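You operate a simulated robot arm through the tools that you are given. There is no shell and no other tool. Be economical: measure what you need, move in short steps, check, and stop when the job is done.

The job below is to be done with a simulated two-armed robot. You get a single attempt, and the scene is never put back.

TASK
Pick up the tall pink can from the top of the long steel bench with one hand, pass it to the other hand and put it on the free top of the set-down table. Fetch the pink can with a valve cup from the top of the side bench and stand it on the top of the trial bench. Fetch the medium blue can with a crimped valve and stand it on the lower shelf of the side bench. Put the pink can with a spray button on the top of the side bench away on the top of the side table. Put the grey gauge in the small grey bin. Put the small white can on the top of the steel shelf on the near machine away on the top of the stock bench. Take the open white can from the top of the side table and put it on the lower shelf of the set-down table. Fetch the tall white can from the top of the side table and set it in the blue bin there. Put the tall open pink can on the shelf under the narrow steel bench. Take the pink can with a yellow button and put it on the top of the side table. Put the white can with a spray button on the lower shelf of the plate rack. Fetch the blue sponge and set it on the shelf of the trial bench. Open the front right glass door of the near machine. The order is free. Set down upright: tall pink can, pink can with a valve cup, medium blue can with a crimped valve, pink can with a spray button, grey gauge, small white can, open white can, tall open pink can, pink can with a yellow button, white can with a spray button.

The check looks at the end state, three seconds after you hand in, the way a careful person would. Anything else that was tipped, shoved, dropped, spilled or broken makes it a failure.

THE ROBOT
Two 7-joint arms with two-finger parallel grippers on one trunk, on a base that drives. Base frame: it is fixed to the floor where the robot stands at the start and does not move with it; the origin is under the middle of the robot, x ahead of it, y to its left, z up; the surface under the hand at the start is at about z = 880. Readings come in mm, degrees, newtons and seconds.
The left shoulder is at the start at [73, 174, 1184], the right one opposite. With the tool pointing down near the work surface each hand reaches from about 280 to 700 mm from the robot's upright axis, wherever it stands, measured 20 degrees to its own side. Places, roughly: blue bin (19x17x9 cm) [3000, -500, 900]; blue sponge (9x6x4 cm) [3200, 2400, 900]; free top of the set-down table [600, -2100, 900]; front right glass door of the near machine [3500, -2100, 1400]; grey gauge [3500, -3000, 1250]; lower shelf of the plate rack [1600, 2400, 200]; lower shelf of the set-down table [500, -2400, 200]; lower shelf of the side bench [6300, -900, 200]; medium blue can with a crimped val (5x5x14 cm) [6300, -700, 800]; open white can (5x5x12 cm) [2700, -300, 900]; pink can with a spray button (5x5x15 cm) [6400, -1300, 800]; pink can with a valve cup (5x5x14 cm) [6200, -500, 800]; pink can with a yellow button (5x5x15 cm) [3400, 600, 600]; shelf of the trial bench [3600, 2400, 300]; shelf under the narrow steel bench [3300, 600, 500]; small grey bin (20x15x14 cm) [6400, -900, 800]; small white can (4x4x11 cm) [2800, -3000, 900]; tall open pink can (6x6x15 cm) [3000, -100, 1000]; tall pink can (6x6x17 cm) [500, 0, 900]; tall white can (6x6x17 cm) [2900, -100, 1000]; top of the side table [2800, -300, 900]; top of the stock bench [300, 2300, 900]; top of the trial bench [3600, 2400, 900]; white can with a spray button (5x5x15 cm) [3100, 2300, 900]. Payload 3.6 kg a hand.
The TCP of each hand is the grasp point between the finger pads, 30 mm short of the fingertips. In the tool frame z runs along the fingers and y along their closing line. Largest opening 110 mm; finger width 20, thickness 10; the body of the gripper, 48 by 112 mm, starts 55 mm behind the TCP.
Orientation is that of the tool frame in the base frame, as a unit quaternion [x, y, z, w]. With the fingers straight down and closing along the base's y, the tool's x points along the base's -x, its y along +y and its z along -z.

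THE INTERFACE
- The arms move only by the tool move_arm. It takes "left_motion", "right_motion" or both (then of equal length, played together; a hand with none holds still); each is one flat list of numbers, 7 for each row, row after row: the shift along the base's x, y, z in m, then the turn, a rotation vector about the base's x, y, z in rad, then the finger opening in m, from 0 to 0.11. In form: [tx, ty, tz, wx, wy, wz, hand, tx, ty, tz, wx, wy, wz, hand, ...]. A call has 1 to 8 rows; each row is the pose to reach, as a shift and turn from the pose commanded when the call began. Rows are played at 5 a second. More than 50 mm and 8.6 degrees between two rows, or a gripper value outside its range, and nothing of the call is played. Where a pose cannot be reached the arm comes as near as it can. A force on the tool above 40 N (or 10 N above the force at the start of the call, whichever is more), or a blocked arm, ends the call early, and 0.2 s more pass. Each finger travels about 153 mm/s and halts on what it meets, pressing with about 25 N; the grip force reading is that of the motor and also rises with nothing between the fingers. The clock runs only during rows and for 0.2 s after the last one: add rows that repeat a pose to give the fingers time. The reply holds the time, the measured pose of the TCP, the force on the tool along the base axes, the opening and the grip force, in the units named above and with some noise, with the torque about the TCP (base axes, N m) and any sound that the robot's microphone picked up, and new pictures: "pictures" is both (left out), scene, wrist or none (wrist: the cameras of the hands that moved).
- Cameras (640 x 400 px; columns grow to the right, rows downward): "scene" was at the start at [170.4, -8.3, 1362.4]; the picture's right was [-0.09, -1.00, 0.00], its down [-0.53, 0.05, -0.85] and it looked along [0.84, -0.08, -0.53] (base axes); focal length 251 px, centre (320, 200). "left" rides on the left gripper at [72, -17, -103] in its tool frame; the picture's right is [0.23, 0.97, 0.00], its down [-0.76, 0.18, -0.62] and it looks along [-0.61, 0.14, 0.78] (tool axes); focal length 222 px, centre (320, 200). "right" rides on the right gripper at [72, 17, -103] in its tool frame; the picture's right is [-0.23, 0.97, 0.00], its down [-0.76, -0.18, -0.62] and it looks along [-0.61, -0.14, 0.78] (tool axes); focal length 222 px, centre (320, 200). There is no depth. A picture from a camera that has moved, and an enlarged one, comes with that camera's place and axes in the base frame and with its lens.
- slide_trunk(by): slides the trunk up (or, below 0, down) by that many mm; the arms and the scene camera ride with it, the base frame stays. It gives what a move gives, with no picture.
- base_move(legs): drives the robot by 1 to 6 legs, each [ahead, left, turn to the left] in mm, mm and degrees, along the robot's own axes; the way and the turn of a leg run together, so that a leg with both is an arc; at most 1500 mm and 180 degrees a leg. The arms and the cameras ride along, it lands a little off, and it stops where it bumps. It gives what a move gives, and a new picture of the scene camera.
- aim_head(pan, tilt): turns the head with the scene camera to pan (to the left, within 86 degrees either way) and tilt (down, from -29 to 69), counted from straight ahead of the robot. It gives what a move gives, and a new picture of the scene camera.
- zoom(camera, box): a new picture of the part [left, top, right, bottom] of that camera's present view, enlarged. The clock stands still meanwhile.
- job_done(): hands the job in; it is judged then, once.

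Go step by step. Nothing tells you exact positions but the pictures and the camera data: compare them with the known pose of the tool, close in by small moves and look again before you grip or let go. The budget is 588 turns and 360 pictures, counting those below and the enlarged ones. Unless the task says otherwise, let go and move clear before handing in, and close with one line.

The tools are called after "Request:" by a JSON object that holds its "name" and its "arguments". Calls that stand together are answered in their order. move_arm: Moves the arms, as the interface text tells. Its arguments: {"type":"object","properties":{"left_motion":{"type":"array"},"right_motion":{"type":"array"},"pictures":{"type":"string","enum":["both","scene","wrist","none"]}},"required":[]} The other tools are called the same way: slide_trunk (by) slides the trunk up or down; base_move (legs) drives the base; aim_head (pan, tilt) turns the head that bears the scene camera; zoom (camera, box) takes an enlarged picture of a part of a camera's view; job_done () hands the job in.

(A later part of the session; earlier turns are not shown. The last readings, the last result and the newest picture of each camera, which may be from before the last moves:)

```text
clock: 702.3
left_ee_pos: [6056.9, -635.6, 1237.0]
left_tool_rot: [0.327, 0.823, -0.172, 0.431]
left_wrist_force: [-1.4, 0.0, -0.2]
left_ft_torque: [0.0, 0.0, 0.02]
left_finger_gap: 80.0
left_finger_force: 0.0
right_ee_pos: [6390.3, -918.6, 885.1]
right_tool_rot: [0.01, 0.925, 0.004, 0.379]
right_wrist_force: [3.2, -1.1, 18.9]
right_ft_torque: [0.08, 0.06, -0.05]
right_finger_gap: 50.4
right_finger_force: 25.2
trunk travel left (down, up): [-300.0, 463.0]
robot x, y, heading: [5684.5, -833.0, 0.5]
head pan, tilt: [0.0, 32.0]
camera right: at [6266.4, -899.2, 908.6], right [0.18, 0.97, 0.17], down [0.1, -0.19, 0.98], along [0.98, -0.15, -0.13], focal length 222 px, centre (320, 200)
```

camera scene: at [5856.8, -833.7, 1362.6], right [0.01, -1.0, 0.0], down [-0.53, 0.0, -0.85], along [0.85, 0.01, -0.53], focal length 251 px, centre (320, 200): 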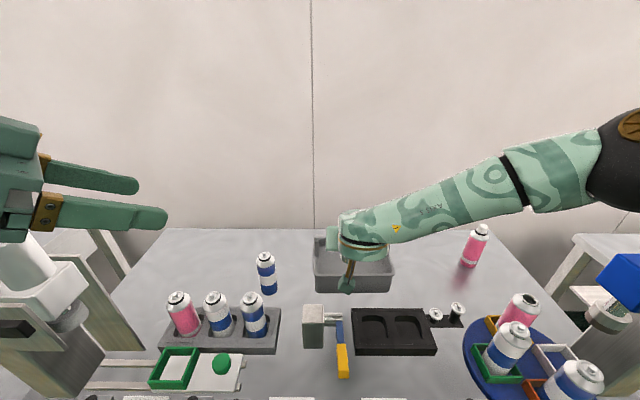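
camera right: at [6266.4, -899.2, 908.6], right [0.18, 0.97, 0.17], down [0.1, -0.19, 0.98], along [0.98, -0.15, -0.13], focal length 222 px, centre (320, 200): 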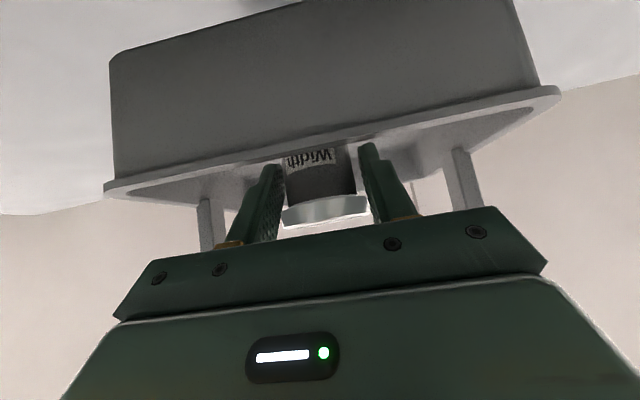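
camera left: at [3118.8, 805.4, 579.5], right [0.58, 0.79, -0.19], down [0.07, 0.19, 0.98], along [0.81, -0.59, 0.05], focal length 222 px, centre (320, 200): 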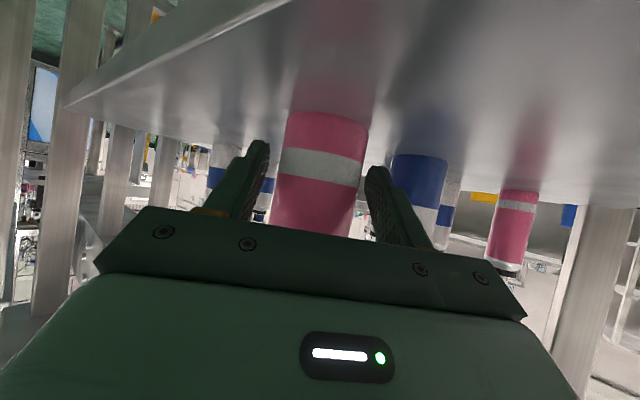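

Contact with the bin floor. I'll open slightly, then withdraw up and back.

Request:
{"name": "move_arm", "arguments": {"right_motion": [0, 0, 0.001, 0, 0, 0, 0.055, 0, 0, 0.001, 0, 0, 0, 0.065, 0, 0, 0.001, 0, 0, 0, 0.07, -0.02, 0, 0.025, 0, 0, 0, 0.07, -0.045, 0, 0.05, 0, 0, 0, 0.07, -0.075, 0, 0.08, 0, 0, 0, 0.07, -0.105, 0, 0.11, 0, 0, 0, 0.07, -0.13, 0, 0.14, 0, 0, 0, 0.07], "pictures": "wrist"}}

```text
clock: 704.1
left_ee_pos: [6059.0, -634.7, 1236.9]
left_tool_rot: [0.326, 0.823, -0.172, 0.432]
left_wrist_force: [0.5, 0.0, 0.3]
left_ft_torque: [0.0, -0.02, 0.02]
left_finger_gap: 80.2
left_finger_force: 0.0
right_ee_pos: [6259.9, -919.9, 1018.0]
right_tool_rot: [0.01, 0.927, 0.003, 0.375]
right_wrist_force: [-0.1, -0.2, 0.3]
right_ft_torque: [-0.01, -0.02, 0.0]
right_finger_gap: 70.1
right_finger_force: 0.1
trunk travel left (down, up): [-300.0, 463.0]
robot x, y, heading: [5683.8, -836.4, 0.6]
head pan, tilt: [0.0, 32.0]
camera right: at [6136.2, -901.2, 1041.7], right [0.18, 0.97, 0.17], down [0.11, -0.19, 0.97], along [0.98, -0.15, -0.14], focal length 222 px, centre (320, 200)
```

right: 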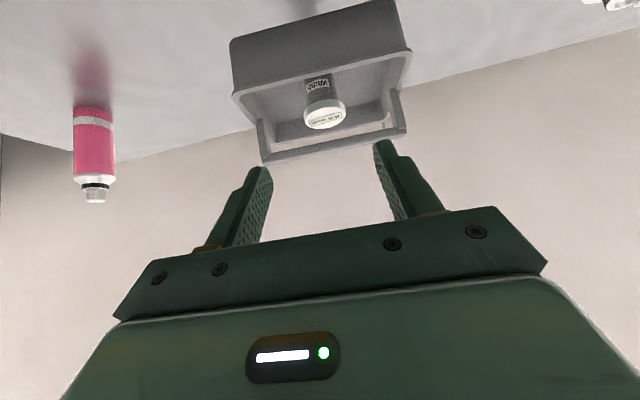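

The gauge stands in the bin. Next the medium blue can at about [6292,-690]: I'll shift left and turn the right hand straight down above it.

Request:
{"name": "base_move", "arguments": {"legs": [[0, 190, -0.6]]}}

Request:
{"name": "move_arm", "arguments": {"right_motion": [0, 0, 0.03, 0, 0.135, 0, 0.08, 0, 0, 0.06, 0, 0.27, 0, 0.08, 0.01, 0.01, 0.08, 0, 0.4, 0, 0.08, 0.02, 0.02, 0.1, 0, 0.535, 0, 0.08, 0.03, 0.03, 0.1, 0, 0.67, 0, 0.08, 0.03, 0.035, 0.1, 0, 0.77, 0, 0.08], "pictures": "wrist"}}

```text
clock: 705.7
left_ee_pos: [6059.9, -443.4, 1234.9]
left_tool_rot: [0.33, 0.822, -0.174, 0.43]
left_wrist_force: [0.3, -0.3, 0.1]
left_ft_torque: [-0.03, -0.02, -0.01]
left_finger_gap: 79.9
left_finger_force: 0.1
right_ee_pos: [6260.2, -732.0, 1017.2]
right_tool_rot: [0.013, 0.927, 0.0, 0.374]
right_wrist_force: [1.0, 0.1, 0.0]
right_ft_torque: [-0.03, 0.03, 0.0]
right_finger_gap: 70.1
right_finger_force: 0.1
trunk travel left (down, up): [-300.0, 463.0]
robot x, y, heading: [5684.1, -642.8, 0.0]
head pan, tilt: [0.0, 32.0]
camera scene: at [5855.1, -641.4, 1362.7], right [0.0, -1.0, 0.0], down [-0.53, 0.0, -0.85], along [0.85, 0.0, -0.53], focal length 251 px, centre (320, 200)
```

scene: 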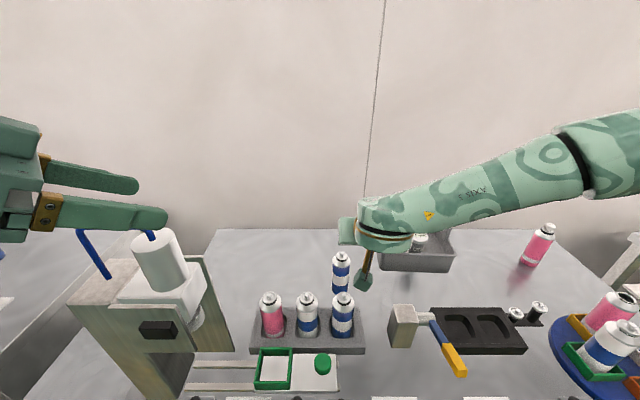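

```text
clock: 707.1
left_ee_pos: [6060.6, -446.6, 1235.3]
left_tool_rot: [0.33, 0.822, -0.173, 0.43]
left_wrist_force: [0.4, 0.0, 0.1]
left_ft_torque: [0.04, 0.0, 0.02]
left_finger_gap: 80.1
left_finger_force: 0.0
right_ee_pos: [6282.0, -706.4, 1117.7]
right_tool_rot: [0.013, 1.0, -0.002, -0.002]
right_wrist_force: [-0.4, -0.6, -0.2]
right_ft_torque: [0.01, 0.01, -0.02]
right_finger_gap: 80.2
right_finger_force: 0.2
right hand out of reach, approached as far as the arm can: row 6
trunk travel left (down, up): [-300.0, 463.0]
robot x, y, heading: [5685.0, -642.7, 0.3]
head pan, tilt: [0.0, 32.0]
camera right: at [6211.8, -686.6, 1220.4], right [0.25, 0.97, -0.01], down [0.76, -0.19, 0.62], along [0.6, -0.16, -0.78], focal length 222 px, centre (320, 200)
```

right: 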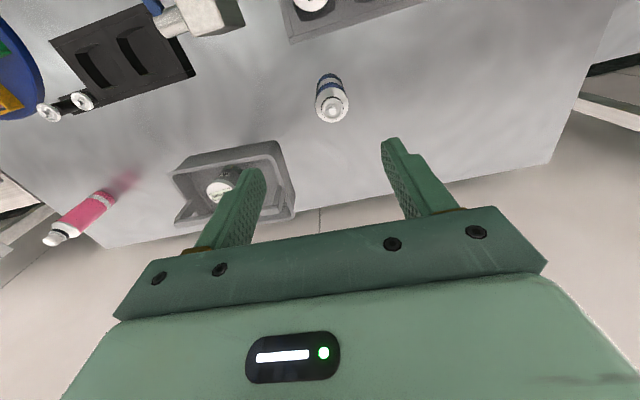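

Lined up. I'll descend and grip near its top.

Request:
{"name": "move_arm", "arguments": {"right_motion": [0.002, 0.011, -0.045, 0, 0, 0, 0.08, 0.002, 0.011, -0.09, 0, 0, 0, 0.08, 0.002, 0.011, -0.135, 0, 0, 0, 0.08, 0.002, 0.011, -0.175, 0, 0, 0, 0.08, 0.002, 0.011, -0.203, 0, 0, 0, 0.08, 0.002, 0.011, -0.203, 0, 0, 0, 0.05, 0.002, 0.011, -0.203, 0, 0, 0, 0.038, 0.002, 0.011, -0.203, 0, 0, 0, 0.038], "pictures": "wrist"}}

```text
clock: 708.9
left_ee_pos: [6059.5, -445.3, 1235.9]
left_tool_rot: [0.33, 0.822, -0.174, 0.431]
left_wrist_force: [0.1, 0.2, 1.0]
left_ft_torque: [0.0, -0.02, 0.02]
left_finger_gap: 79.8
left_finger_force: 0.1
right_ee_pos: [6287.4, -698.3, 914.8]
right_tool_rot: [0.012, 1.0, -0.003, -0.001]
right_wrist_force: [0.1, 0.0, 0.0]
right_ft_torque: [0.06, -0.04, -0.02]
right_finger_gap: 43.2
right_finger_force: 25.0
trunk travel left (down, up): [-300.0, 463.0]
robot x, y, heading: [5681.6, -644.8, 0.1]
head pan, tilt: [0.0, 32.0]
camera right: at [6215.5, -677.3, 1018.2], right [0.25, 0.97, -0.01], down [0.76, -0.19, 0.62], along [0.6, -0.16, -0.78], focal length 222 px, centre (320, 200)
```

right: 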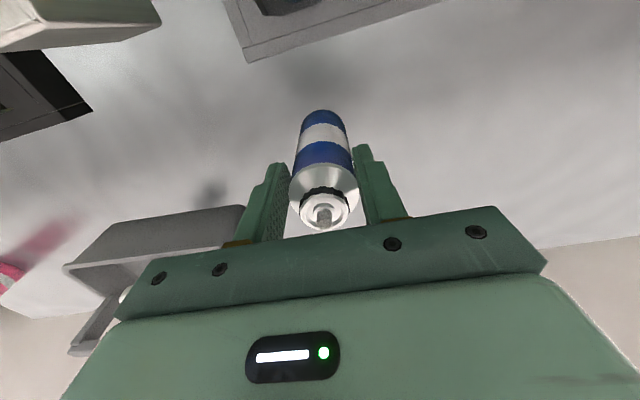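

Gripped. Lift high, back off, align to y≈-800 and lower the trunk.

Request:
{"name": "move_arm", "arguments": {"right_motion": [0, 0, 0.045, 0, 0, 0, 0.033, 0, 0, 0.09, 0, 0, 0, 0.033, 0, 0, 0.135, 0, 0, 0, 0.033, 0, 0, 0.18, 0, 0, 0, 0.033, 0, 0, 0.21, 0, 0, 0, 0.033], "pictures": "none"}}

Request:
{"name": "base_move", "arguments": {"legs": [[-420, 0, 0], [0, -105, 0]]}}

Request:
{"name": "slide_trunk", "arguments": {"by": -298}}

Request:
{"name": "move_arm", "arguments": {"right_motion": [0, 0, -0.045, 0, 0, 0, 0.033, 0.005, 0, -0.09, 0, 0, 0, 0.033, 0.01, 0, -0.135, 0, 0, 0, 0.033, 0.015, 0, -0.18, 0, 0, 0, 0.033, 0.02, 0, -0.225, 0, 0, 0, 0.033, 0.025, 0, -0.27, 0, 0, 0, 0.033, 0.03, 0, -0.315, 0, 0, 0, 0.033, 0.035, 0, -0.36, 0, 0, 0, 0.033], "pictures": "scene"}}

```text
clock: 710.1
left_ee_pos: [6059.8, -444.2, 1236.0]
left_tool_rot: [0.329, 0.822, -0.174, 0.43]
left_wrist_force: [0.1, -0.7, -0.4]
left_ft_torque: [0.02, 0.06, -0.04]
left_finger_gap: 79.8
left_finger_force: 0.0
right_ee_pos: [6287.0, -696.2, 1114.2]
right_tool_rot: [0.015, 1.0, -0.003, 0.0]
right_wrist_force: [0.0, 0.0, -0.6]
right_ft_torque: [-0.02, 0.03, -0.03]
right_finger_gap: 43.1
right_finger_force: 25.1
right hand out of reach, approached as far as the arm can: row 5
trunk travel left (down, up): [-300.0, 463.0]
robot x, y, heading: [5688.8, -645.3, -0.0]
head pan, tilt: [0.0, 32.0]
```

```text
clock: 713.4
left_ee_pos: [5634.9, -551.4, 1235.7]
left_tool_rot: [0.331, 0.822, -0.174, 0.43]
left_wrist_force: [0.6, -0.8, 0.7]
left_ft_torque: [0.03, -0.01, 0.03]
left_finger_gap: 80.3
left_finger_force: 0.0
right_ee_pos: [5860.4, -801.5, 1112.7]
right_tool_rot: [0.015, 1.0, -0.001, 0.001]
right_wrist_force: [0.2, 1.6, -0.8]
right_ft_torque: [0.07, -0.02, -0.01]
right_finger_gap: 43.0
right_finger_force: 25.1
trunk travel left (down, up): [-300.0, 463.0]
robot x, y, heading: [5258.6, -750.4, -0.1]
head pan, tilt: [0.0, 32.0]
camera scene: at [5429.8, -748.4, 1362.7], right [0.0, -1.0, 0.0], down [-0.53, 0.0, -0.85], along [0.85, 0.0, -0.53], focal length 251 px, centre (320, 200)
```

scene: 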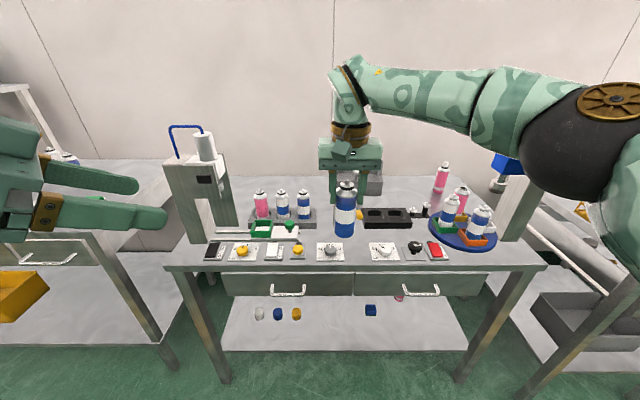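

```text
clock: 716.4
left_ee_pos: [5744.9, -549.5, 838.5]
left_tool_rot: [0.298, 0.882, -0.226, 0.289]
left_wrist_force: [-0.1, 0.4, 0.3]
left_ft_torque: [-0.03, 0.0, 0.03]
left_finger_gap: 80.1
left_finger_force: 0.0
right_ee_pos: [5860.1, -801.1, 815.4]
right_tool_rot: [0.016, 1.0, -0.003, 0.0]
right_wrist_force: [-0.1, 0.4, -0.2]
right_ft_torque: [-0.01, -0.04, 0.04]
right_finger_gap: 43.2
right_finger_force: 24.6
trunk travel left (down, up): [-2.0, 761.0]
robot x, y, heading: [5260.6, -745.1, -0.2]
head pan, tilt: [0.0, 32.0]
```

```text
clock: 718.2
left_ee_pos: [5745.8, -549.5, 838.0]
left_tool_rot: [0.298, 0.881, -0.227, 0.287]
left_wrist_force: [-0.3, -0.1, -0.2]
left_ft_torque: [-0.03, 0.03, -0.01]
left_finger_gap: 80.0
left_finger_force: 0.1
right_ee_pos: [5893.9, -801.8, 456.3]
right_tool_rot: [0.014, 1.0, -0.003, -0.001]
right_wrist_force: [-0.6, -0.1, -0.2]
right_ft_torque: [0.03, 0.03, 0.0]
right_finger_gap: 43.1
right_finger_force: 24.8
trunk travel left (down, up): [-2.0, 761.0]
robot x, y, heading: [5259.1, -748.5, -0.1]
head pan, tilt: [0.0, 32.0]
camera scene: at [5599.2, -747.2, 1047.1], right [0.0, -1.0, 0.0], down [-0.53, 0.0, -0.85], along [0.85, 0.0, -0.53], focal length 251 px, centre (320, 200)
```

scene: 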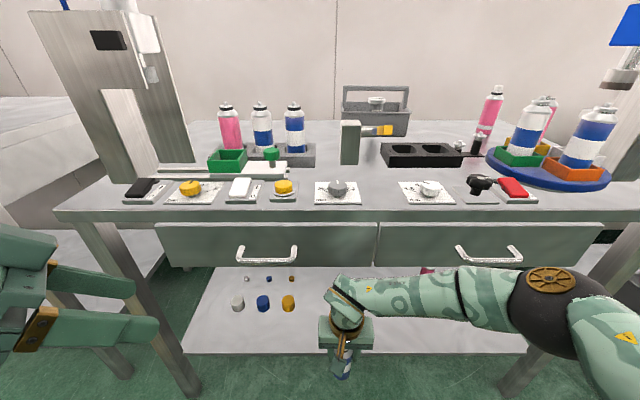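

Request:
{"name": "move_arm", "arguments": {"right_motion": [0.015, 0, -0.015, 0, 0, 0, 0.033, 0.03, 0, -0.03, 0, 0, 0, 0.033, 0.045, 0, -0.045, 0, 0, 0, 0.033, 0.055, 0, -0.06, 0, 0, 0, 0.033], "left_motion": [-0.02, 0.02, 0, 0, 0, 0, 0.08, -0.04, 0.04, 0, 0, 0, 0, 0.08, -0.04, 0.06, 0, 0, 0, 0, 0.08, -0.04, 0.08, 0, 0, 0, 0, 0.08], "pictures": "none"}}

Request:
{"name": "base_move", "arguments": {"legs": [[95, 0, 0]]}}

```text
clock: 719.2
left_ee_pos: [5703.3, -469.7, 839.5]
left_tool_rot: [0.299, 0.881, -0.227, 0.289]
left_wrist_force: [0.5, 0.0, 0.0]
left_ft_torque: [0.03, -0.02, 0.01]
left_finger_gap: 80.0
left_finger_force: 0.2
left hand out of reach, approached as far as the arm can: row 1, 2, 3
right_ee_pos: [5950.7, -802.4, 393.5]
right_tool_rot: [0.014, 1.0, -0.003, 0.0]
right_wrist_force: [0.8, -0.7, -1.0]
right_ft_torque: [0.03, 0.02, 0.02]
right_finger_gap: 43.2
right_finger_force: 25.0
trunk travel left (down, up): [-2.0, 761.0]
robot x, y, heading: [5257.8, -749.0, -0.3]
head pan, tilt: [0.0, 32.0]
```

```text
clock: 720.3
left_ee_pos: [5765.3, -468.5, 842.6]
left_tool_rot: [0.298, 0.88, -0.225, 0.292]
left_wrist_force: [-0.2, -0.6, -0.3]
left_ft_torque: [-0.01, -0.01, -0.04]
left_finger_gap: 79.8
left_finger_force: 0.0
right_ee_pos: [6003.5, -799.8, 385.6]
right_tool_rot: [0.011, 1.0, -0.004, -0.011]
right_wrist_force: [0.7, 0.3, 0.6]
right_ft_torque: [0.0, 0.0, -0.02]
right_finger_gap: 43.2
right_finger_force: 24.9
trunk travel left (down, up): [-2.0, 761.0]
robot x, y, heading: [5327.0, -745.7, -0.2]
head pan, tilt: [0.0, 32.0]
stopped in leg 1: the robot was blocked; the commanded pose is now the measured one
camera scene: at [5665.4, -746.4, 1047.6], right [0.0, -1.0, 0.0], down [-0.53, 0.0, -0.85], along [0.85, 0.0, -0.53], focal length 251 px, centre (320, 200)
```

scene: 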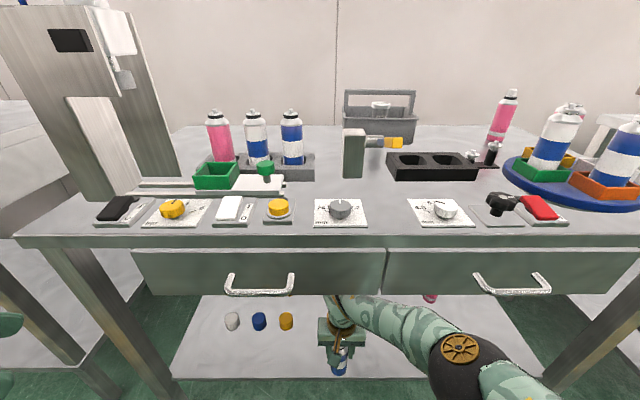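

Probably my wrist touches the drawer bottoms. I'll lower a little with contact sensing.

Request:
{"name": "move_arm", "arguments": {"right_motion": [-0.01, 0, -0.006, 0, 0, 0, 0.033, -0.015, 0, -0.012, 0, 0, 0, 0.033, -0.02, 0, -0.018, 0, 0, 0, 0.033, -0.02, 0, -0.024, 0, 0, 0, 0.033, -0.02, 0, -0.03, 0, 0, 0, 0.033], "pictures": "wrist"}}

```text
clock: 721.5
left_ee_pos: [5767.1, -468.4, 843.9]
left_tool_rot: [0.299, 0.88, -0.226, 0.292]
left_wrist_force: [0.2, 0.3, 0.1]
left_ft_torque: [0.03, -0.01, 0.03]
left_finger_gap: 79.9
left_finger_force: 0.2
right_ee_pos: [5983.3, -798.7, 356.0]
right_tool_rot: [0.011, 1.0, -0.003, -0.011]
right_wrist_force: [-0.7, -0.1, 7.0]
right_ft_torque: [0.01, -0.07, 0.03]
right_finger_gap: 43.2
right_finger_force: 25.2
trunk travel left (down, up): [-2.0, 761.0]
robot x, y, heading: [5322.8, -743.9, -0.3]
head pan, tilt: [0.0, 32.0]
camera right: at [5914.0, -779.0, 460.1], right [0.25, 0.97, -0.01], down [0.77, -0.19, 0.61], along [0.59, -0.16, -0.79], focal length 222 px, centre (320, 200)
```

right: 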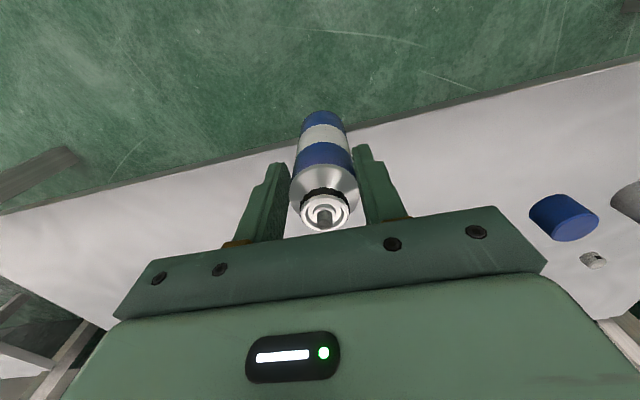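

Contact shows the shelf at z≈243 with its edge at x≈5996. I'll raise 10 mm and roll in.

Request:
{"name": "move_arm", "arguments": {"right_motion": [0, 0, 0.006, 0, 0, 0, 0.033, 0, 0, 0.01, 0, 0, 0, 0.033], "pictures": "none"}}

Request:
{"name": "base_move", "arguments": {"legs": [[70, 0, 0]]}}

```text
clock: 722.1
left_ee_pos: [5768.0, -467.2, 842.3]
left_tool_rot: [0.299, 0.881, -0.225, 0.291]
left_wrist_force: [1.3, -1.1, 0.7]
left_ft_torque: [0.01, -0.01, -0.02]
left_finger_gap: 79.9
left_finger_force: 0.1
right_ee_pos: [5982.9, -797.8, 364.8]
right_tool_rot: [0.01, 1.0, -0.003, -0.012]
right_wrist_force: [-1.0, 0.2, -0.5]
right_ft_torque: [0.04, 0.03, -0.01]
right_finger_gap: 43.5
right_finger_force: 24.9
trunk travel left (down, up): [-2.0, 761.0]
robot x, y, heading: [5326.2, -743.8, -0.3]
head pan, tilt: [0.0, 32.0]
```

```text
clock: 723.0
left_ee_pos: [5803.7, -470.8, 841.5]
left_tool_rot: [0.3, 0.88, -0.226, 0.291]
left_wrist_force: [0.4, -0.3, -0.1]
left_ft_torque: [0.0, -0.02, -0.02]
left_finger_gap: 79.9
left_finger_force: 0.0
right_ee_pos: [6010.3, -797.7, 358.4]
right_tool_rot: [0.006, 1.0, -0.004, -0.018]
right_wrist_force: [0.9, -0.9, -0.1]
right_ft_torque: [0.01, 0.02, 0.0]
right_finger_gap: 43.4
right_finger_force: 24.6
trunk travel left (down, up): [-2.0, 761.0]
robot x, y, heading: [5365.6, -747.9, -0.1]
head pan, tilt: [0.0, 32.0]
stopped in leg 1: the robot was blocked; the commanded pose is now the measured one
camera scene: at [5702.0, -747.4, 1047.2], right [0.0, -1.0, 0.0], down [-0.53, 0.0, -0.85], along [0.85, 0.0, -0.53], focal length 251 px, centre (320, 200)
```

scene: 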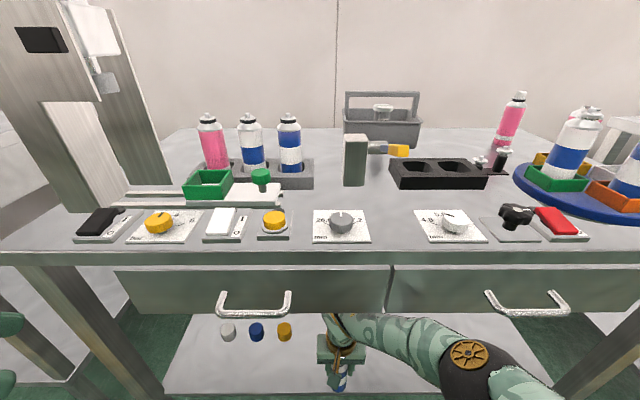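

The top of my wrist meets the drawers; a lower grip on the can would give room. With the can touching the shelf edge I'll loosen slightly, slide the hand 27 mm down the can, and re-close.

Request:
{"name": "move_arm", "arguments": {"right_motion": [0, 0, -0.003, 0, 0, 0, 0.033, 0, 0, -0.003, 0, 0, 0, 0.047, 0, 0, -0.011, 0, 0, 0, 0.047, 0, 0, -0.019, 0, 0, 0, 0.047, 0, 0, -0.026, 0, 0, 0, 0.047, 0, 0, -0.026, 0, 0, 0, 0.04, 0, 0, -0.026, 0, 0, 0, 0.033, 0, 0, -0.026, 0, 0, 0, 0.033], "pictures": "wrist"}}

```text
clock: 724.8
left_ee_pos: [5802.6, -470.0, 843.3]
left_tool_rot: [0.3, 0.88, -0.225, 0.292]
left_wrist_force: [0.2, 0.1, 0.3]
left_ft_torque: [0.01, 0.02, -0.01]
left_finger_gap: 80.2
left_finger_force: 0.0
right_ee_pos: [6004.4, -798.3, 337.3]
right_tool_rot: [0.007, 1.0, -0.004, -0.015]
right_wrist_force: [6.1, -0.3, 22.9]
right_ft_torque: [0.16, -0.49, -0.09]
right_finger_gap: 44.4
right_finger_force: 24.3
right hand out of reach, approached as far as the arm can: row 5, 6, 7, 8
trunk travel left (down, up): [-2.0, 761.0]
robot x, y, heading: [5363.2, -746.7, -0.2]
head pan, tilt: [0.0, 32.0]
camera right: at [5936.2, -778.9, 443.4], right [0.24, 0.97, -0.01], down [0.78, -0.18, 0.6], along [0.58, -0.16, -0.8], focal length 222 px, centre (320, 200)
```

right: 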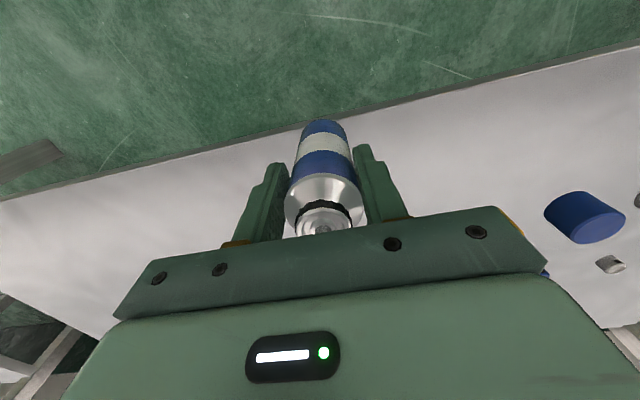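

Re-gripped about 20 mm lower. Raise 7 mm and roll in again.

Request:
{"name": "move_arm", "arguments": {"right_motion": [0, 0, 0.005, 0, 0, 0, 0.033, 0, 0, 0.008, 0, 0, 0, 0.033], "pictures": "none"}}

Request:
{"name": "base_move", "arguments": {"legs": [[60, 0, 0]]}}

```text
clock: 725.4
left_ee_pos: [5802.9, -469.5, 842.3]
left_tool_rot: [0.299, 0.881, -0.225, 0.291]
left_wrist_force: [-0.4, 0.7, -0.6]
left_ft_torque: [-0.02, 0.02, 0.02]
left_finger_gap: 80.1
left_finger_force: 0.1
right_ee_pos: [6003.5, -799.4, 341.9]
right_tool_rot: [0.007, 1.0, -0.004, -0.018]
right_wrist_force: [0.2, 0.4, 0.1]
right_ft_torque: [0.0, 0.01, 0.0]
right_finger_gap: 43.6
right_finger_force: 25.6
trunk travel left (down, up): [-2.0, 761.0]
robot x, y, heading: [5361.8, -746.8, -0.4]
head pan, tilt: [0.0, 32.0]
```

```text
clock: 726.3
left_ee_pos: [5839.2, -473.3, 845.2]
left_tool_rot: [0.304, 0.878, -0.226, 0.293]
left_wrist_force: [-0.5, 0.2, -0.3]
left_ft_torque: [-0.02, 0.02, -0.02]
left_finger_gap: 79.8
left_finger_force: 0.1
right_ee_pos: [6022.9, -796.9, 336.6]
right_tool_rot: [0.004, 1.0, -0.002, -0.028]
right_wrist_force: [2.5, -2.3, 24.0]
right_ft_torque: [-0.08, -0.26, -0.01]
right_finger_gap: 43.6
right_finger_force: 25.1
trunk travel left (down, up): [-2.0, 761.0]
robot x, y, heading: [5401.7, -747.3, -0.8]
head pan, tilt: [0.0, 32.0]
stopped in leg 1: the robot was blocked; the commanded pose is now the measured one
camera scene: at [5733.0, -750.2, 1050.2], right [-0.01, -1.0, 0.0], down [-0.52, 0.01, -0.85], along [0.85, -0.01, -0.52], focal length 251 px, centre (320, 200)
```

scene: 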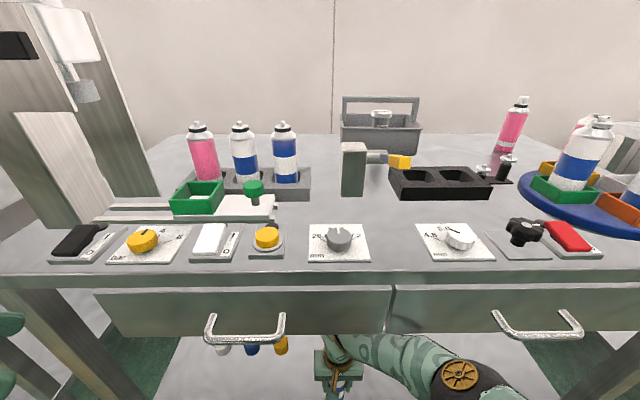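

The can is now fully on the shelf (centre 27 mm inside the edge). I'll release it here and back straight out.

Request:
{"name": "move_arm", "arguments": {"right_motion": [0, 0, 0.001, 0, 0, 0, 0.045, 0, 0, 0.002, 0, 0, 0, 0.052, 0, 0, 0.003, 0, 0, 0, 0.06, 0, 0, 0.003, 0, 0, 0, 0.07], "pictures": "wrist"}}

```text
clock: 727.3
left_ee_pos: [5843.8, -472.5, 840.8]
left_tool_rot: [0.304, 0.879, -0.228, 0.29]
left_wrist_force: [-0.3, -0.3, 0.4]
left_ft_torque: [0.04, -0.01, -0.01]
left_finger_gap: 80.1
left_finger_force: 0.0
right_ee_pos: [6015.2, -794.4, 328.7]
right_tool_rot: [0.001, 0.999, -0.002, -0.041]
right_wrist_force: [-0.6, 0.5, -0.4]
right_ft_torque: [-0.01, 0.02, 0.04]
right_finger_gap: 70.2
right_finger_force: 0.1
trunk travel left (down, up): [-2.0, 761.0]
robot x, y, heading: [5397.5, -746.0, -0.7]
head pan, tilt: [0.0, 32.0]
camera right: at [5950.9, -776.4, 436.9], right [0.23, 0.97, -0.02], down [0.81, -0.18, 0.56], along [0.54, -0.15, -0.83], focal length 222 px, centre (320, 200)
```

right: 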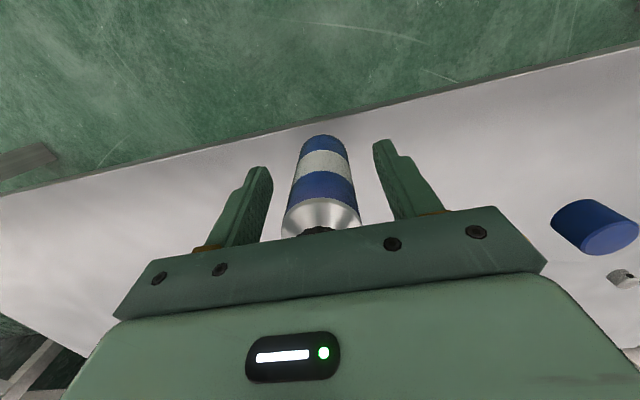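

Request:
{"name": "move_arm", "arguments": {"right_motion": [0, 0, 0.006, 0, 0, 0, 0.07, 0, 0, 0.012, 0, 0, 0, 0.07], "pictures": "none"}}

```text
clock: 728.1
left_ee_pos: [5843.4, -471.0, 844.4]
left_tool_rot: [0.302, 0.879, -0.226, 0.291]
left_wrist_force: [-0.6, -0.4, 0.4]
left_ft_torque: [0.02, 0.0, 0.0]
left_finger_gap: 80.0
left_finger_force: 0.1
right_ee_pos: [5994.4, -786.0, 330.0]
right_tool_rot: [-0.006, 0.998, 0.002, -0.057]
right_wrist_force: [0.5, 0.1, -0.1]
right_ft_torque: [-0.01, 0.02, 0.0]
right_finger_gap: 70.2
right_finger_force: 0.2
trunk travel left (down, up): [-2.0, 761.0]
robot x, y, heading: [5399.4, -745.8, -0.5]
head pan, tilt: [0.0, 32.0]
stopped in row 2 (right hand): the arm was blocked; the commanded pose is now the measured one
```

Request:
{"name": "base_move", "arguments": {"legs": [[-200, 0, 0]]}}

```text
clock: 729.7
left_ee_pos: [5649.7, -470.0, 843.4]
left_tool_rot: [0.301, 0.88, -0.226, 0.29]
left_wrist_force: [-0.7, -0.3, 0.7]
left_ft_torque: [-0.02, 0.02, 0.0]
left_finger_gap: 80.0
left_finger_force: 0.1
right_ee_pos: [5802.7, -786.4, 330.2]
right_tool_rot: [-0.005, 0.998, 0.0, -0.055]
right_wrist_force: [-1.2, -0.1, 0.2]
right_ft_torque: [0.02, -0.02, 0.01]
right_finger_gap: 70.1
right_finger_force: 0.1
trunk travel left (down, up): [-2.0, 761.0]
robot x, y, heading: [5202.3, -747.0, -0.6]
head pan, tilt: [0.0, 32.0]
camera scene: at [5545.7, -746.7, 1047.4], right [-0.01, -1.0, 0.0], down [-0.53, 0.0, -0.85], along [0.85, -0.01, -0.53], focal length 251 px, centre (320, 200)
```

scene: 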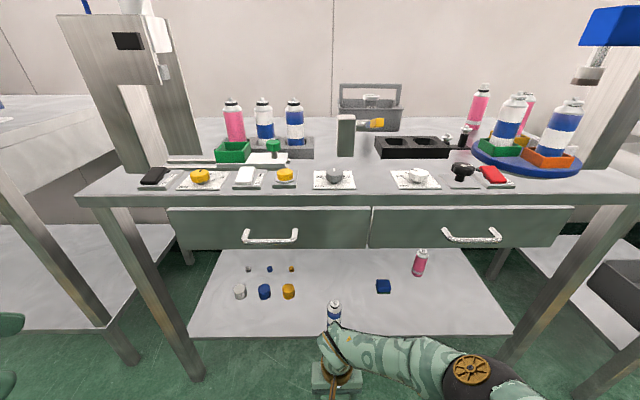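

The blue can stands upright on the lower shelf. Now the last two pink cans: I raise the trunk and both hands.

Request:
{"name": "slide_trunk", "arguments": {"by": 298}}

Request:
{"name": "move_arm", "arguments": {"right_motion": [0, 0, 0.048, 0, 0, 0, 0.08, 0, 0, 0.096, 0, 0, 0, 0.08, 0, 0, 0.144, 0, 0, 0, 0.08, 0, 0, 0.192, 0, 0, 0, 0.08, 0, 0, 0.24, 0, 0, 0, 0.08, 0, 0, 0.288, 0, 0, 0, 0.08, 0, 0, 0.336, 0, 0, 0, 0.08, 0, 0, 0.384, 0, 0, 0, 0.08], "pictures": "none"}}

```text
clock: 732.7
left_ee_pos: [5650.6, -470.2, 1139.7]
left_tool_rot: [0.302, 0.879, -0.226, 0.291]
left_wrist_force: [-0.3, -0.1, -0.4]
left_ft_torque: [0.0, 0.0, 0.0]
left_finger_gap: 79.8
left_finger_force: 0.1
right_ee_pos: [5847.2, -786.3, 793.6]
right_tool_rot: [-0.004, 0.995, -0.001, 0.104]
right_wrist_force: [-0.9, -0.3, 0.2]
right_ft_torque: [0.01, 0.01, 0.0]
right_finger_gap: 69.8
right_finger_force: 0.0
trunk travel left (down, up): [-300.0, 463.0]
robot x, y, heading: [5207.4, -739.3, -0.5]
head pan, tilt: [0.0, 32.0]
```

```text
clock: 734.5
left_ee_pos: [5647.7, -470.8, 1140.8]
left_tool_rot: [0.303, 0.879, -0.227, 0.29]
left_wrist_force: [-0.7, -0.2, 0.3]
left_ft_torque: [0.02, 0.01, 0.04]
left_finger_gap: 80.0
left_finger_force: 0.1
right_ee_pos: [5834.0, -786.7, 1163.0]
right_tool_rot: [-0.003, 0.994, -0.001, 0.107]
right_wrist_force: [-0.8, 0.2, 0.5]
right_ft_torque: [0.0, -0.01, -0.02]
right_finger_gap: 80.1
right_finger_force: 0.0
right hand out of reach, approached as far as the arm can: row 8
trunk travel left (down, up): [-300.0, 463.0]
robot x, y, heading: [5205.6, -743.9, -0.2]
head pan, tilt: [0.0, 32.0]
```

The pink spray can stands at about [6390,-1265]. I'll drive in front of it and check with the wrist camera.

Request:
{"name": "base_move", "arguments": {"legs": [[480, -400, 0]]}}

Request:
{"name": "move_arm", "arguments": {"right_motion": [0.02, -0.02, 0, 0, 0.07, 0, 0.08, 0.04, -0.04, 0, 0, 0.14, 0, 0.08, 0.06, -0.06, -0.01, 0, 0.21, 0, 0.08], "pictures": "wrist"}}

```text
clock: 738.0
left_ee_pos: [6129.6, -856.1, 1139.9]
left_tool_rot: [0.287, 0.884, -0.221, 0.294]
left_wrist_force: [-0.1, 0.0, 0.2]
left_ft_torque: [0.01, -0.01, 0.0]
left_finger_gap: 80.2
left_finger_force: 0.1
right_ee_pos: [6327.1, -1167.0, 1162.0]
right_tool_rot: [-0.02, 0.994, 0.002, 0.105]
right_wrist_force: [0.2, 0.6, -0.3]
right_ft_torque: [0.0, 0.03, 0.0]
right_finger_gap: 80.0
right_finger_force: 0.1
trunk travel left (down, up): [-300.0, 463.0]
robot x, y, heading: [5691.8, -1145.1, 1.4]
head pan, tilt: [0.0, 32.0]
camera scene: at [5865.5, -1140.8, 1362.7], right [0.02, -1.0, 0.0], down [-0.53, -0.01, -0.85], along [0.85, 0.02, -0.53], focal length 251 px, centre (320, 200)
```

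scene: 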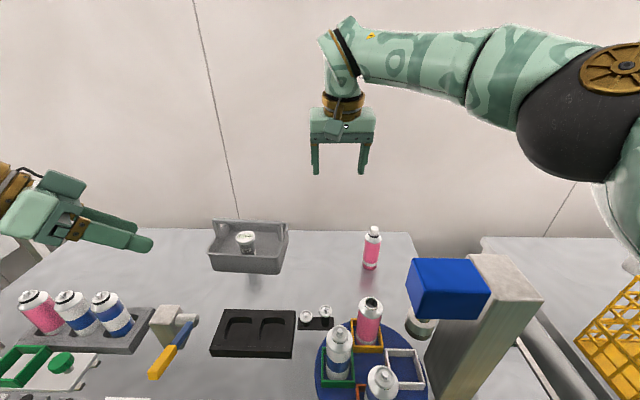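

```text
clock: 738.8
left_ee_pos: [6128.3, -856.8, 1140.6]
left_tool_rot: [0.287, 0.885, -0.221, 0.294]
left_wrist_force: [-0.1, 0.1, 0.6]
left_ft_torque: [-0.01, 0.02, 0.0]
left_finger_gap: 80.1
left_finger_force: 0.2
right_ee_pos: [6297.8, -1218.0, 1111.0]
right_tool_rot: [-0.02, 1.0, 0.003, 0.009]
right_wrist_force: [-0.2, -0.1, 0.6]
right_ft_torque: [0.02, 0.05, -0.01]
right_finger_gap: 79.8
right_finger_force: 0.0
right hand out of reach, approached as far as the arm can: row 1, 2, 3
trunk travel left (down, up): [-300.0, 463.0]
robot x, y, heading: [5691.3, -1145.1, 1.5]
head pan, tilt: [0.0, 32.0]
camera right: at [6223.1, -1203.8, 1212.8], right [0.19, 0.98, 0.01], down [0.76, -0.15, 0.64], along [0.63, -0.11, -0.77], focal length 222 px, centre (320, 200)
```

right: 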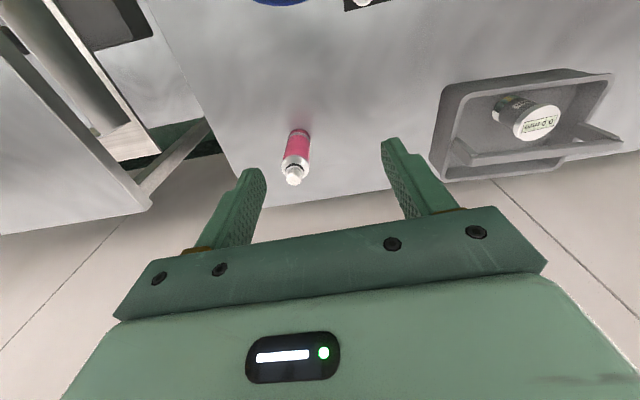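

Request:
{"name": "move_arm", "arguments": {"right_motion": [0, -0.02, 0.03, 0, 0, 0, 0.08, 0, -0.04, 0.06, 0, 0, 0, 0.08, 0, -0.055, 0.08, 0, 0, 0, 0.08], "pictures": "none"}}

Request:
{"name": "slide_trunk", "arguments": {"by": -80}}

Request:
{"name": "move_arm", "arguments": {"right_motion": [0.02, 0, 0, 0, 0, 0, 0.08, 0.045, 0, 0, 0, 0, 0, 0.08, 0.07, 0, 0, 0, 0, 0, 0.08, 0.09, 0, -0.02, 0, 0, 0, 0.08], "pictures": "none"}}

```text
clock: 739.6
left_ee_pos: [6124.9, -859.1, 1142.1]
left_tool_rot: [0.288, 0.884, -0.22, 0.294]
left_wrist_force: [-0.5, 0.0, -0.7]
left_ft_torque: [0.03, -0.02, 0.05]
left_finger_gap: 80.2
left_finger_force: 0.0
right_ee_pos: [6258.0, -1267.6, 1168.1]
right_tool_rot: [-0.016, 1.0, 0.005, 0.004]
right_wrist_force: [-0.6, 0.1, 0.6]
right_ft_torque: [0.02, -0.06, 0.05]
right_finger_gap: 80.1
right_finger_force: 0.0
right hand out of reach, approached as far as the arm can: row 1, 2, 3
trunk travel left (down, up): [-300.0, 463.0]
robot x, y, heading: [5692.1, -1144.7, 1.6]
head pan, tilt: [0.0, 32.0]
```

```text
clock: 740.8
left_ee_pos: [6127.0, -855.7, 1060.8]
left_tool_rot: [0.287, 0.884, -0.221, 0.295]
left_wrist_force: [0.8, -1.1, 0.5]
left_ft_torque: [-0.02, 0.0, 0.02]
left_finger_gap: 80.2
left_finger_force: 0.1
right_ee_pos: [6259.3, -1268.0, 1085.5]
right_tool_rot: [-0.02, 1.0, 0.004, 0.002]
right_wrist_force: [-1.5, -0.7, -0.6]
right_ft_torque: [-0.02, 0.0, 0.01]
right_finger_gap: 80.0
right_finger_force: 0.0
trunk travel left (down, up): [-220.0, 543.0]
robot x, y, heading: [5695.4, -1143.7, 1.2]
head pan, tilt: [0.0, 32.0]
```

```text
clock: 741.8
left_ee_pos: [6129.2, -857.0, 1059.9]
left_tool_rot: [0.287, 0.884, -0.221, 0.294]
left_wrist_force: [0.0, -0.1, -0.3]
left_ft_torque: [0.04, 0.03, 0.05]
left_finger_gap: 80.1
left_finger_force: 0.1
right_ee_pos: [6306.2, -1278.1, 1053.2]
right_tool_rot: [-0.016, 1.0, 0.005, 0.004]
right_wrist_force: [-0.6, -0.2, -0.3]
right_ft_torque: [-0.01, -0.01, 0.0]
right_finger_gap: 80.1
right_finger_force: 0.0
right hand out of reach, approached as far as the arm can: row 2, 3, 4
trunk travel left (down, up): [-220.0, 543.0]
robot x, y, heading: [5693.6, -1142.5, 1.6]
head pan, tilt: [0.0, 32.0]
```

Top-down can't reach that far, so I'll tip the hand 45° forward and come in over the turntable.

Request:
{"name": "move_arm", "arguments": {"right_motion": [-0.005, 0.002, 0.015, 0, -0.133, 0, 0.08, -0.01, 0.004, 0.03, 0, -0.267, 0, 0.08, -0.015, 0.005, 0.04, 0, -0.4, 0, 0.08, -0.015, 0.005, 0.04, 0, -0.533, 0, 0.08, -0.01, 0.005, 0.02, 0, -0.667, 0, 0.08, -0.008, 0.005, 0, 0, -0.8, 0, 0.08], "pictures": "wrist"}}

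```text
clock: 743.2
left_ee_pos: [6127.0, -855.6, 1060.9]
left_tool_rot: [0.288, 0.884, -0.221, 0.294]
left_wrist_force: [0.9, -0.4, 0.7]
left_ft_torque: [0.0, 0.02, -0.02]
left_finger_gap: 79.7
left_finger_force: 0.1
right_ee_pos: [6301.3, -1269.4, 1055.7]
right_tool_rot: [-0.021, 0.92, -0.004, 0.393]
right_wrist_force: [0.4, 0.4, 0.9]
right_ft_torque: [0.02, -0.02, 0.02]
right_finger_gap: 79.9
right_finger_force: 0.0
trunk travel left (down, up): [-220.0, 543.0]
robot x, y, heading: [5697.3, -1146.3, 1.4]
head pan, tilt: [0.0, 32.0]
camera right: at [6176.4, -1255.8, 1073.8], right [0.12, 0.98, 0.14], down [0.08, -0.15, 0.98], along [0.99, -0.11, -0.1], focal length 222 px, centre (320, 200)
```

right: 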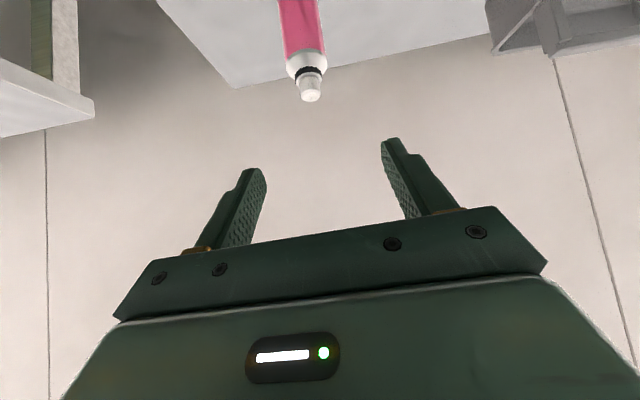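

Request:
{"name": "move_arm", "arguments": {"right_motion": [-0.003, -0.004, -0.025, 0, 0, 0, 0.075, -0.006, -0.004, -0.05, 0, 0, 0, 0.075, 0.023, -0.004, -0.078, 0, 0, 0, 0.075, 0.052, -0.004, -0.106, 0, 0, 0, 0.075, 0.081, -0.004, -0.134, 0, 0, 0, 0.075, 0.081, -0.004, -0.134, 0, 0, 0, 0.05, 0.081, -0.004, -0.134, 0, 0, 0, 0.038, 0.081, -0.004, -0.134, 0, 0, 0, 0.038], "pictures": "wrist"}}

```text
clock: 745.0
left_ee_pos: [6128.4, -857.7, 1060.9]
left_tool_rot: [0.287, 0.885, -0.221, 0.294]
left_wrist_force: [0.2, -0.3, 0.2]
left_ft_torque: [-0.04, 0.0, -0.02]
left_finger_gap: 80.1
left_finger_force: 0.0
right_ee_pos: [6381.8, -1272.6, 922.6]
right_tool_rot: [-0.019, 0.919, -0.004, 0.393]
right_wrist_force: [1.5, -3.0, 10.0]
right_ft_torque: [-0.25, -0.41, -0.08]
right_finger_gap: 43.7
right_finger_force: 25.7
trunk travel left (down, up): [-220.0, 543.0]
robot x, y, heading: [5695.8, -1146.7, 1.4]
head pan, tilt: [0.0, 32.0]
camera right: at [6256.6, -1258.6, 940.9], right [0.13, 0.98, 0.14], down [0.08, -0.15, 0.98], along [0.99, -0.11, -0.1], focal length 222 px, centre (320, 200)
```

right: 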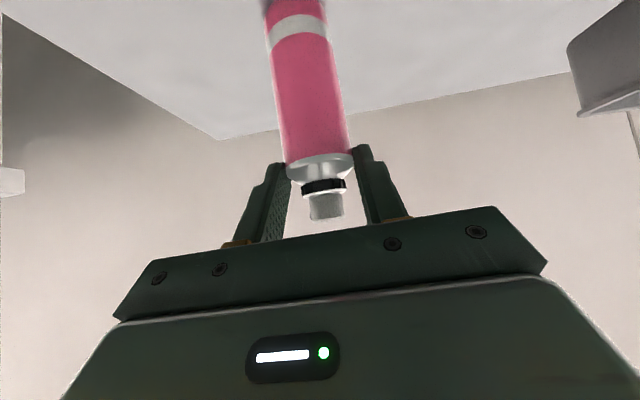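

Gripped. I'll lift it high clear of the turntable cans.

Request:
{"name": "move_arm", "arguments": {"right_motion": [0, 0, 0.04, 0, 0, 0, 0.035, 0, 0, 0.08, 0, 0, 0, 0.035, 0, 0, 0.12, 0, 0, 0, 0.035, 0, 0, 0.16, 0, 0, 0, 0.035, 0, 0, 0.2, 0, 0, 0, 0.035, -0.02, 0, 0.23, 0, 0, 0, 0.035], "left_motion": [0, 0, 0, 0.067, 0.086, 0.089, 0.1, 0, 0, 0.01, 0.134, 0.172, 0.179, 0.11, 0, 0, 0.02, 0.2, 0.258, 0.268, 0.11, 0, 0, 0.03, 0.268, 0.345, 0.358, 0.11, 0, 0, 0.04, 0.336, 0.43, 0.447, 0.11, 0, 0, 0.05, 0.403, 0.517, 0.537, 0.11], "pictures": "none"}}

```text
clock: 746.4
left_ee_pos: [6128.9, -856.8, 1111.0]
left_tool_rot: [0.032, 0.998, -0.023, 0.048]
left_wrist_force: [0.3, 0.5, -0.4]
left_ft_torque: [0.02, -0.02, 0.03]
left_finger_gap: 110.0
left_finger_force: 0.1
right_ee_pos: [6359.6, -1273.1, 1150.7]
right_tool_rot: [-0.02, 0.92, -0.004, 0.39]
right_wrist_force: [0.2, 0.2, -1.4]
right_ft_torque: [0.01, 0.03, 0.02]
right_finger_gap: 43.7
right_finger_force: 25.2
trunk travel left (down, up): [-220.0, 543.0]
robot x, y, heading: [5694.5, -1141.7, 1.1]
head pan, tilt: [0.0, 32.0]
```

Next the pink can with the valve cup in the rack at about [6160,-560], with the left hand. I'll shift over and bring it above.

Request:
{"name": "base_move", "arguments": {"legs": [[-54, 430, -1.1]]}}

Request:
{"name": "move_arm", "arguments": {"left_motion": [0.02, -0.03, 0, 0.016, 0.03, 0.02, 0.1, 0.04, -0.06, 0, 0.033, 0.063, 0.04, 0.09, 0.06, -0.09, 0, 0.049, 0.0945, 0.06, 0.08, 0.08, -0.125, 0, 0.049, 0.0945, 0.06, 0.066], "pictures": "wrist"}}

```text
clock: 748.6
left_ee_pos: [6081.2, -525.6, 1111.2]
left_tool_rot: [0.046, 0.998, -0.025, 0.046]
left_wrist_force: [3.8, -16.7, -3.0]
left_ft_torque: [0.69, 0.15, -0.34]
left_finger_gap: 101.7
left_finger_force: 0.1
right_ee_pos: [6309.7, -939.0, 1148.6]
right_tool_rot: [-0.014, 0.921, -0.005, 0.389]
right_wrist_force: [-0.6, -0.8, -1.7]
right_ft_torque: [-0.01, 0.0, 0.04]
right_finger_gap: 43.6
right_finger_force: 25.1
trunk travel left (down, up): [-220.0, 543.0]
robot x, y, heading: [5646.0, -804.5, 1.0]
head pan, tilt: [0.0, 32.0]
stopped in leg 1: the force on the tool passed its limit at 54 N (the readings are from after the stop); the commanded pose is now the measured one
camera scene: at [5853.0, -803.2, 1280.2], right [0.02, -1.0, 0.0], down [-0.53, -0.01, -0.85], along [0.85, 0.01, -0.53], focal length 251 px, centre (320, 200)
```

scene: 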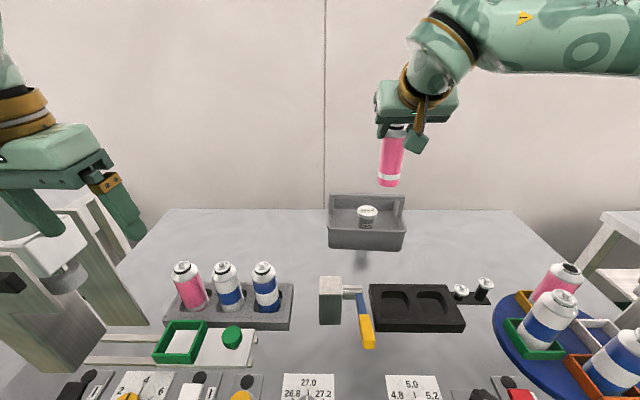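

```text
clock: 749.6
left_ee_pos: [6159.6, -646.3, 1108.8]
left_tool_rot: [0.014, 1.0, -0.001, 0.0]
left_wrist_force: [0.5, 0.4, -0.4]
left_ft_torque: [0.01, -0.03, -0.01]
left_finger_gap: 66.2
left_finger_force: 0.1
right_ee_pos: [6309.3, -935.7, 1149.3]
right_tool_rot: [-0.016, 0.921, -0.006, 0.39]
right_wrist_force: [0.3, 0.2, -1.7]
right_ft_torque: [0.02, 0.03, -0.01]
right_finger_gap: 43.6
right_finger_force: 24.9
trunk travel left (down, up): [-220.0, 543.0]
robot x, y, heading: [5643.7, -803.8, 0.9]
head pan, tilt: [0.0, 32.0]
camera left: at [6088.4, -661.5, 1213.1], right [-0.2, 0.98, 0.0], down [0.77, 0.16, 0.62], along [0.61, 0.12, -0.78], focal length 222 px, centre (320, 200)
```

left: 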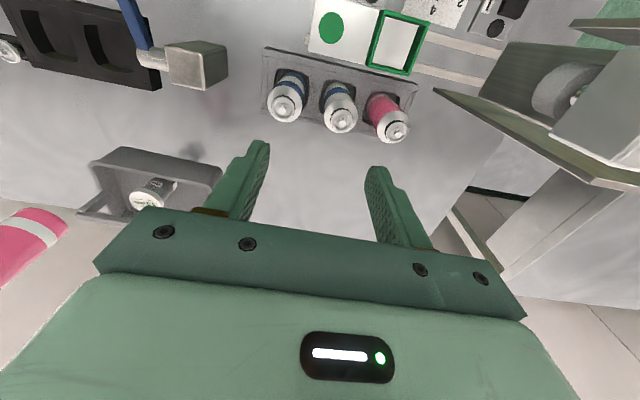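

The left hand brushed the stand beside the rack, so I'll take that can later with the right hand, which comes from the other side. Now I deliver the spray can: raise the left, then drive the long way round to the side table, facing east all along.

Request:
{"name": "move_arm", "arguments": {"left_motion": [-0.02, -0.01, 0.04, 0, 0, 0, 0.066, -0.04, -0.02, 0.08, 0, 0, 0, 0.066, -0.06, -0.03, 0.12, 0, 0, 0, 0.066], "pictures": "none"}}

Request:
{"name": "base_move", "arguments": {"legs": [[-1240, 0, -0.9], [0, 1480, 0], [0, 740, 0], [-1490, 0, 0], [-1210, 0, 0], [0, -1490, 0]]}}

```text
clock: 750.4
left_ee_pos: [6146.5, -652.2, 1139.5]
left_tool_rot: [0.013, 1.0, -0.002, 0.001]
left_wrist_force: [-0.4, 0.6, -0.4]
left_ft_torque: [0.03, -0.02, -0.01]
left_finger_gap: 66.1
left_finger_force: 0.0
left hand out of reach, approached as far as the arm can: row 1, 2, 3
right_ee_pos: [6310.4, -934.5, 1150.3]
right_tool_rot: [-0.016, 0.921, -0.006, 0.39]
right_wrist_force: [-1.3, -0.7, -1.5]
right_ft_torque: [0.0, 0.04, 0.02]
right_finger_gap: 43.4
right_finger_force: 25.1
trunk travel left (down, up): [-220.0, 543.0]
robot x, y, heading: [5644.7, -802.8, 1.1]
head pan, tilt: [0.0, 32.0]
```

```text
clock: 786.8
left_ee_pos: [2199.3, 38.0, 1138.1]
left_tool_rot: [-0.012, 1.0, -0.003, 0.001]
left_wrist_force: [0.2, 0.1, -0.2]
left_ft_torque: [0.01, 0.0, -0.01]
left_finger_gap: 65.8
left_finger_force: 0.0
right_ee_pos: [2376.6, -233.3, 1150.3]
right_tool_rot: [-0.04, 0.92, 0.004, 0.39]
right_wrist_force: [0.2, 0.2, -1.9]
right_ft_torque: [0.04, 0.02, 0.02]
right_finger_gap: 43.6
right_finger_force: 25.2
trunk travel left (down, up): [-220.0, 543.0]
robot x, y, heading: [1704.5, -135.4, 3.9]
head pan, tilt: [0.0, 32.0]
camera scene: at [1913.0, -123.2, 1280.3], right [0.07, -1.0, 0.0], down [-0.53, -0.04, -0.85], along [0.85, 0.06, -0.53], focal length 251 px, centre (320, 200)
```

scene: 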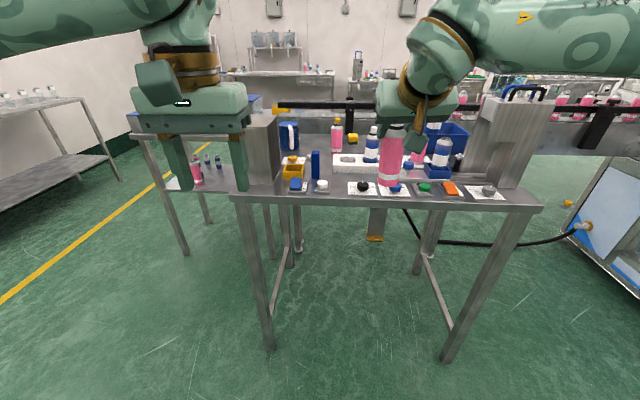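

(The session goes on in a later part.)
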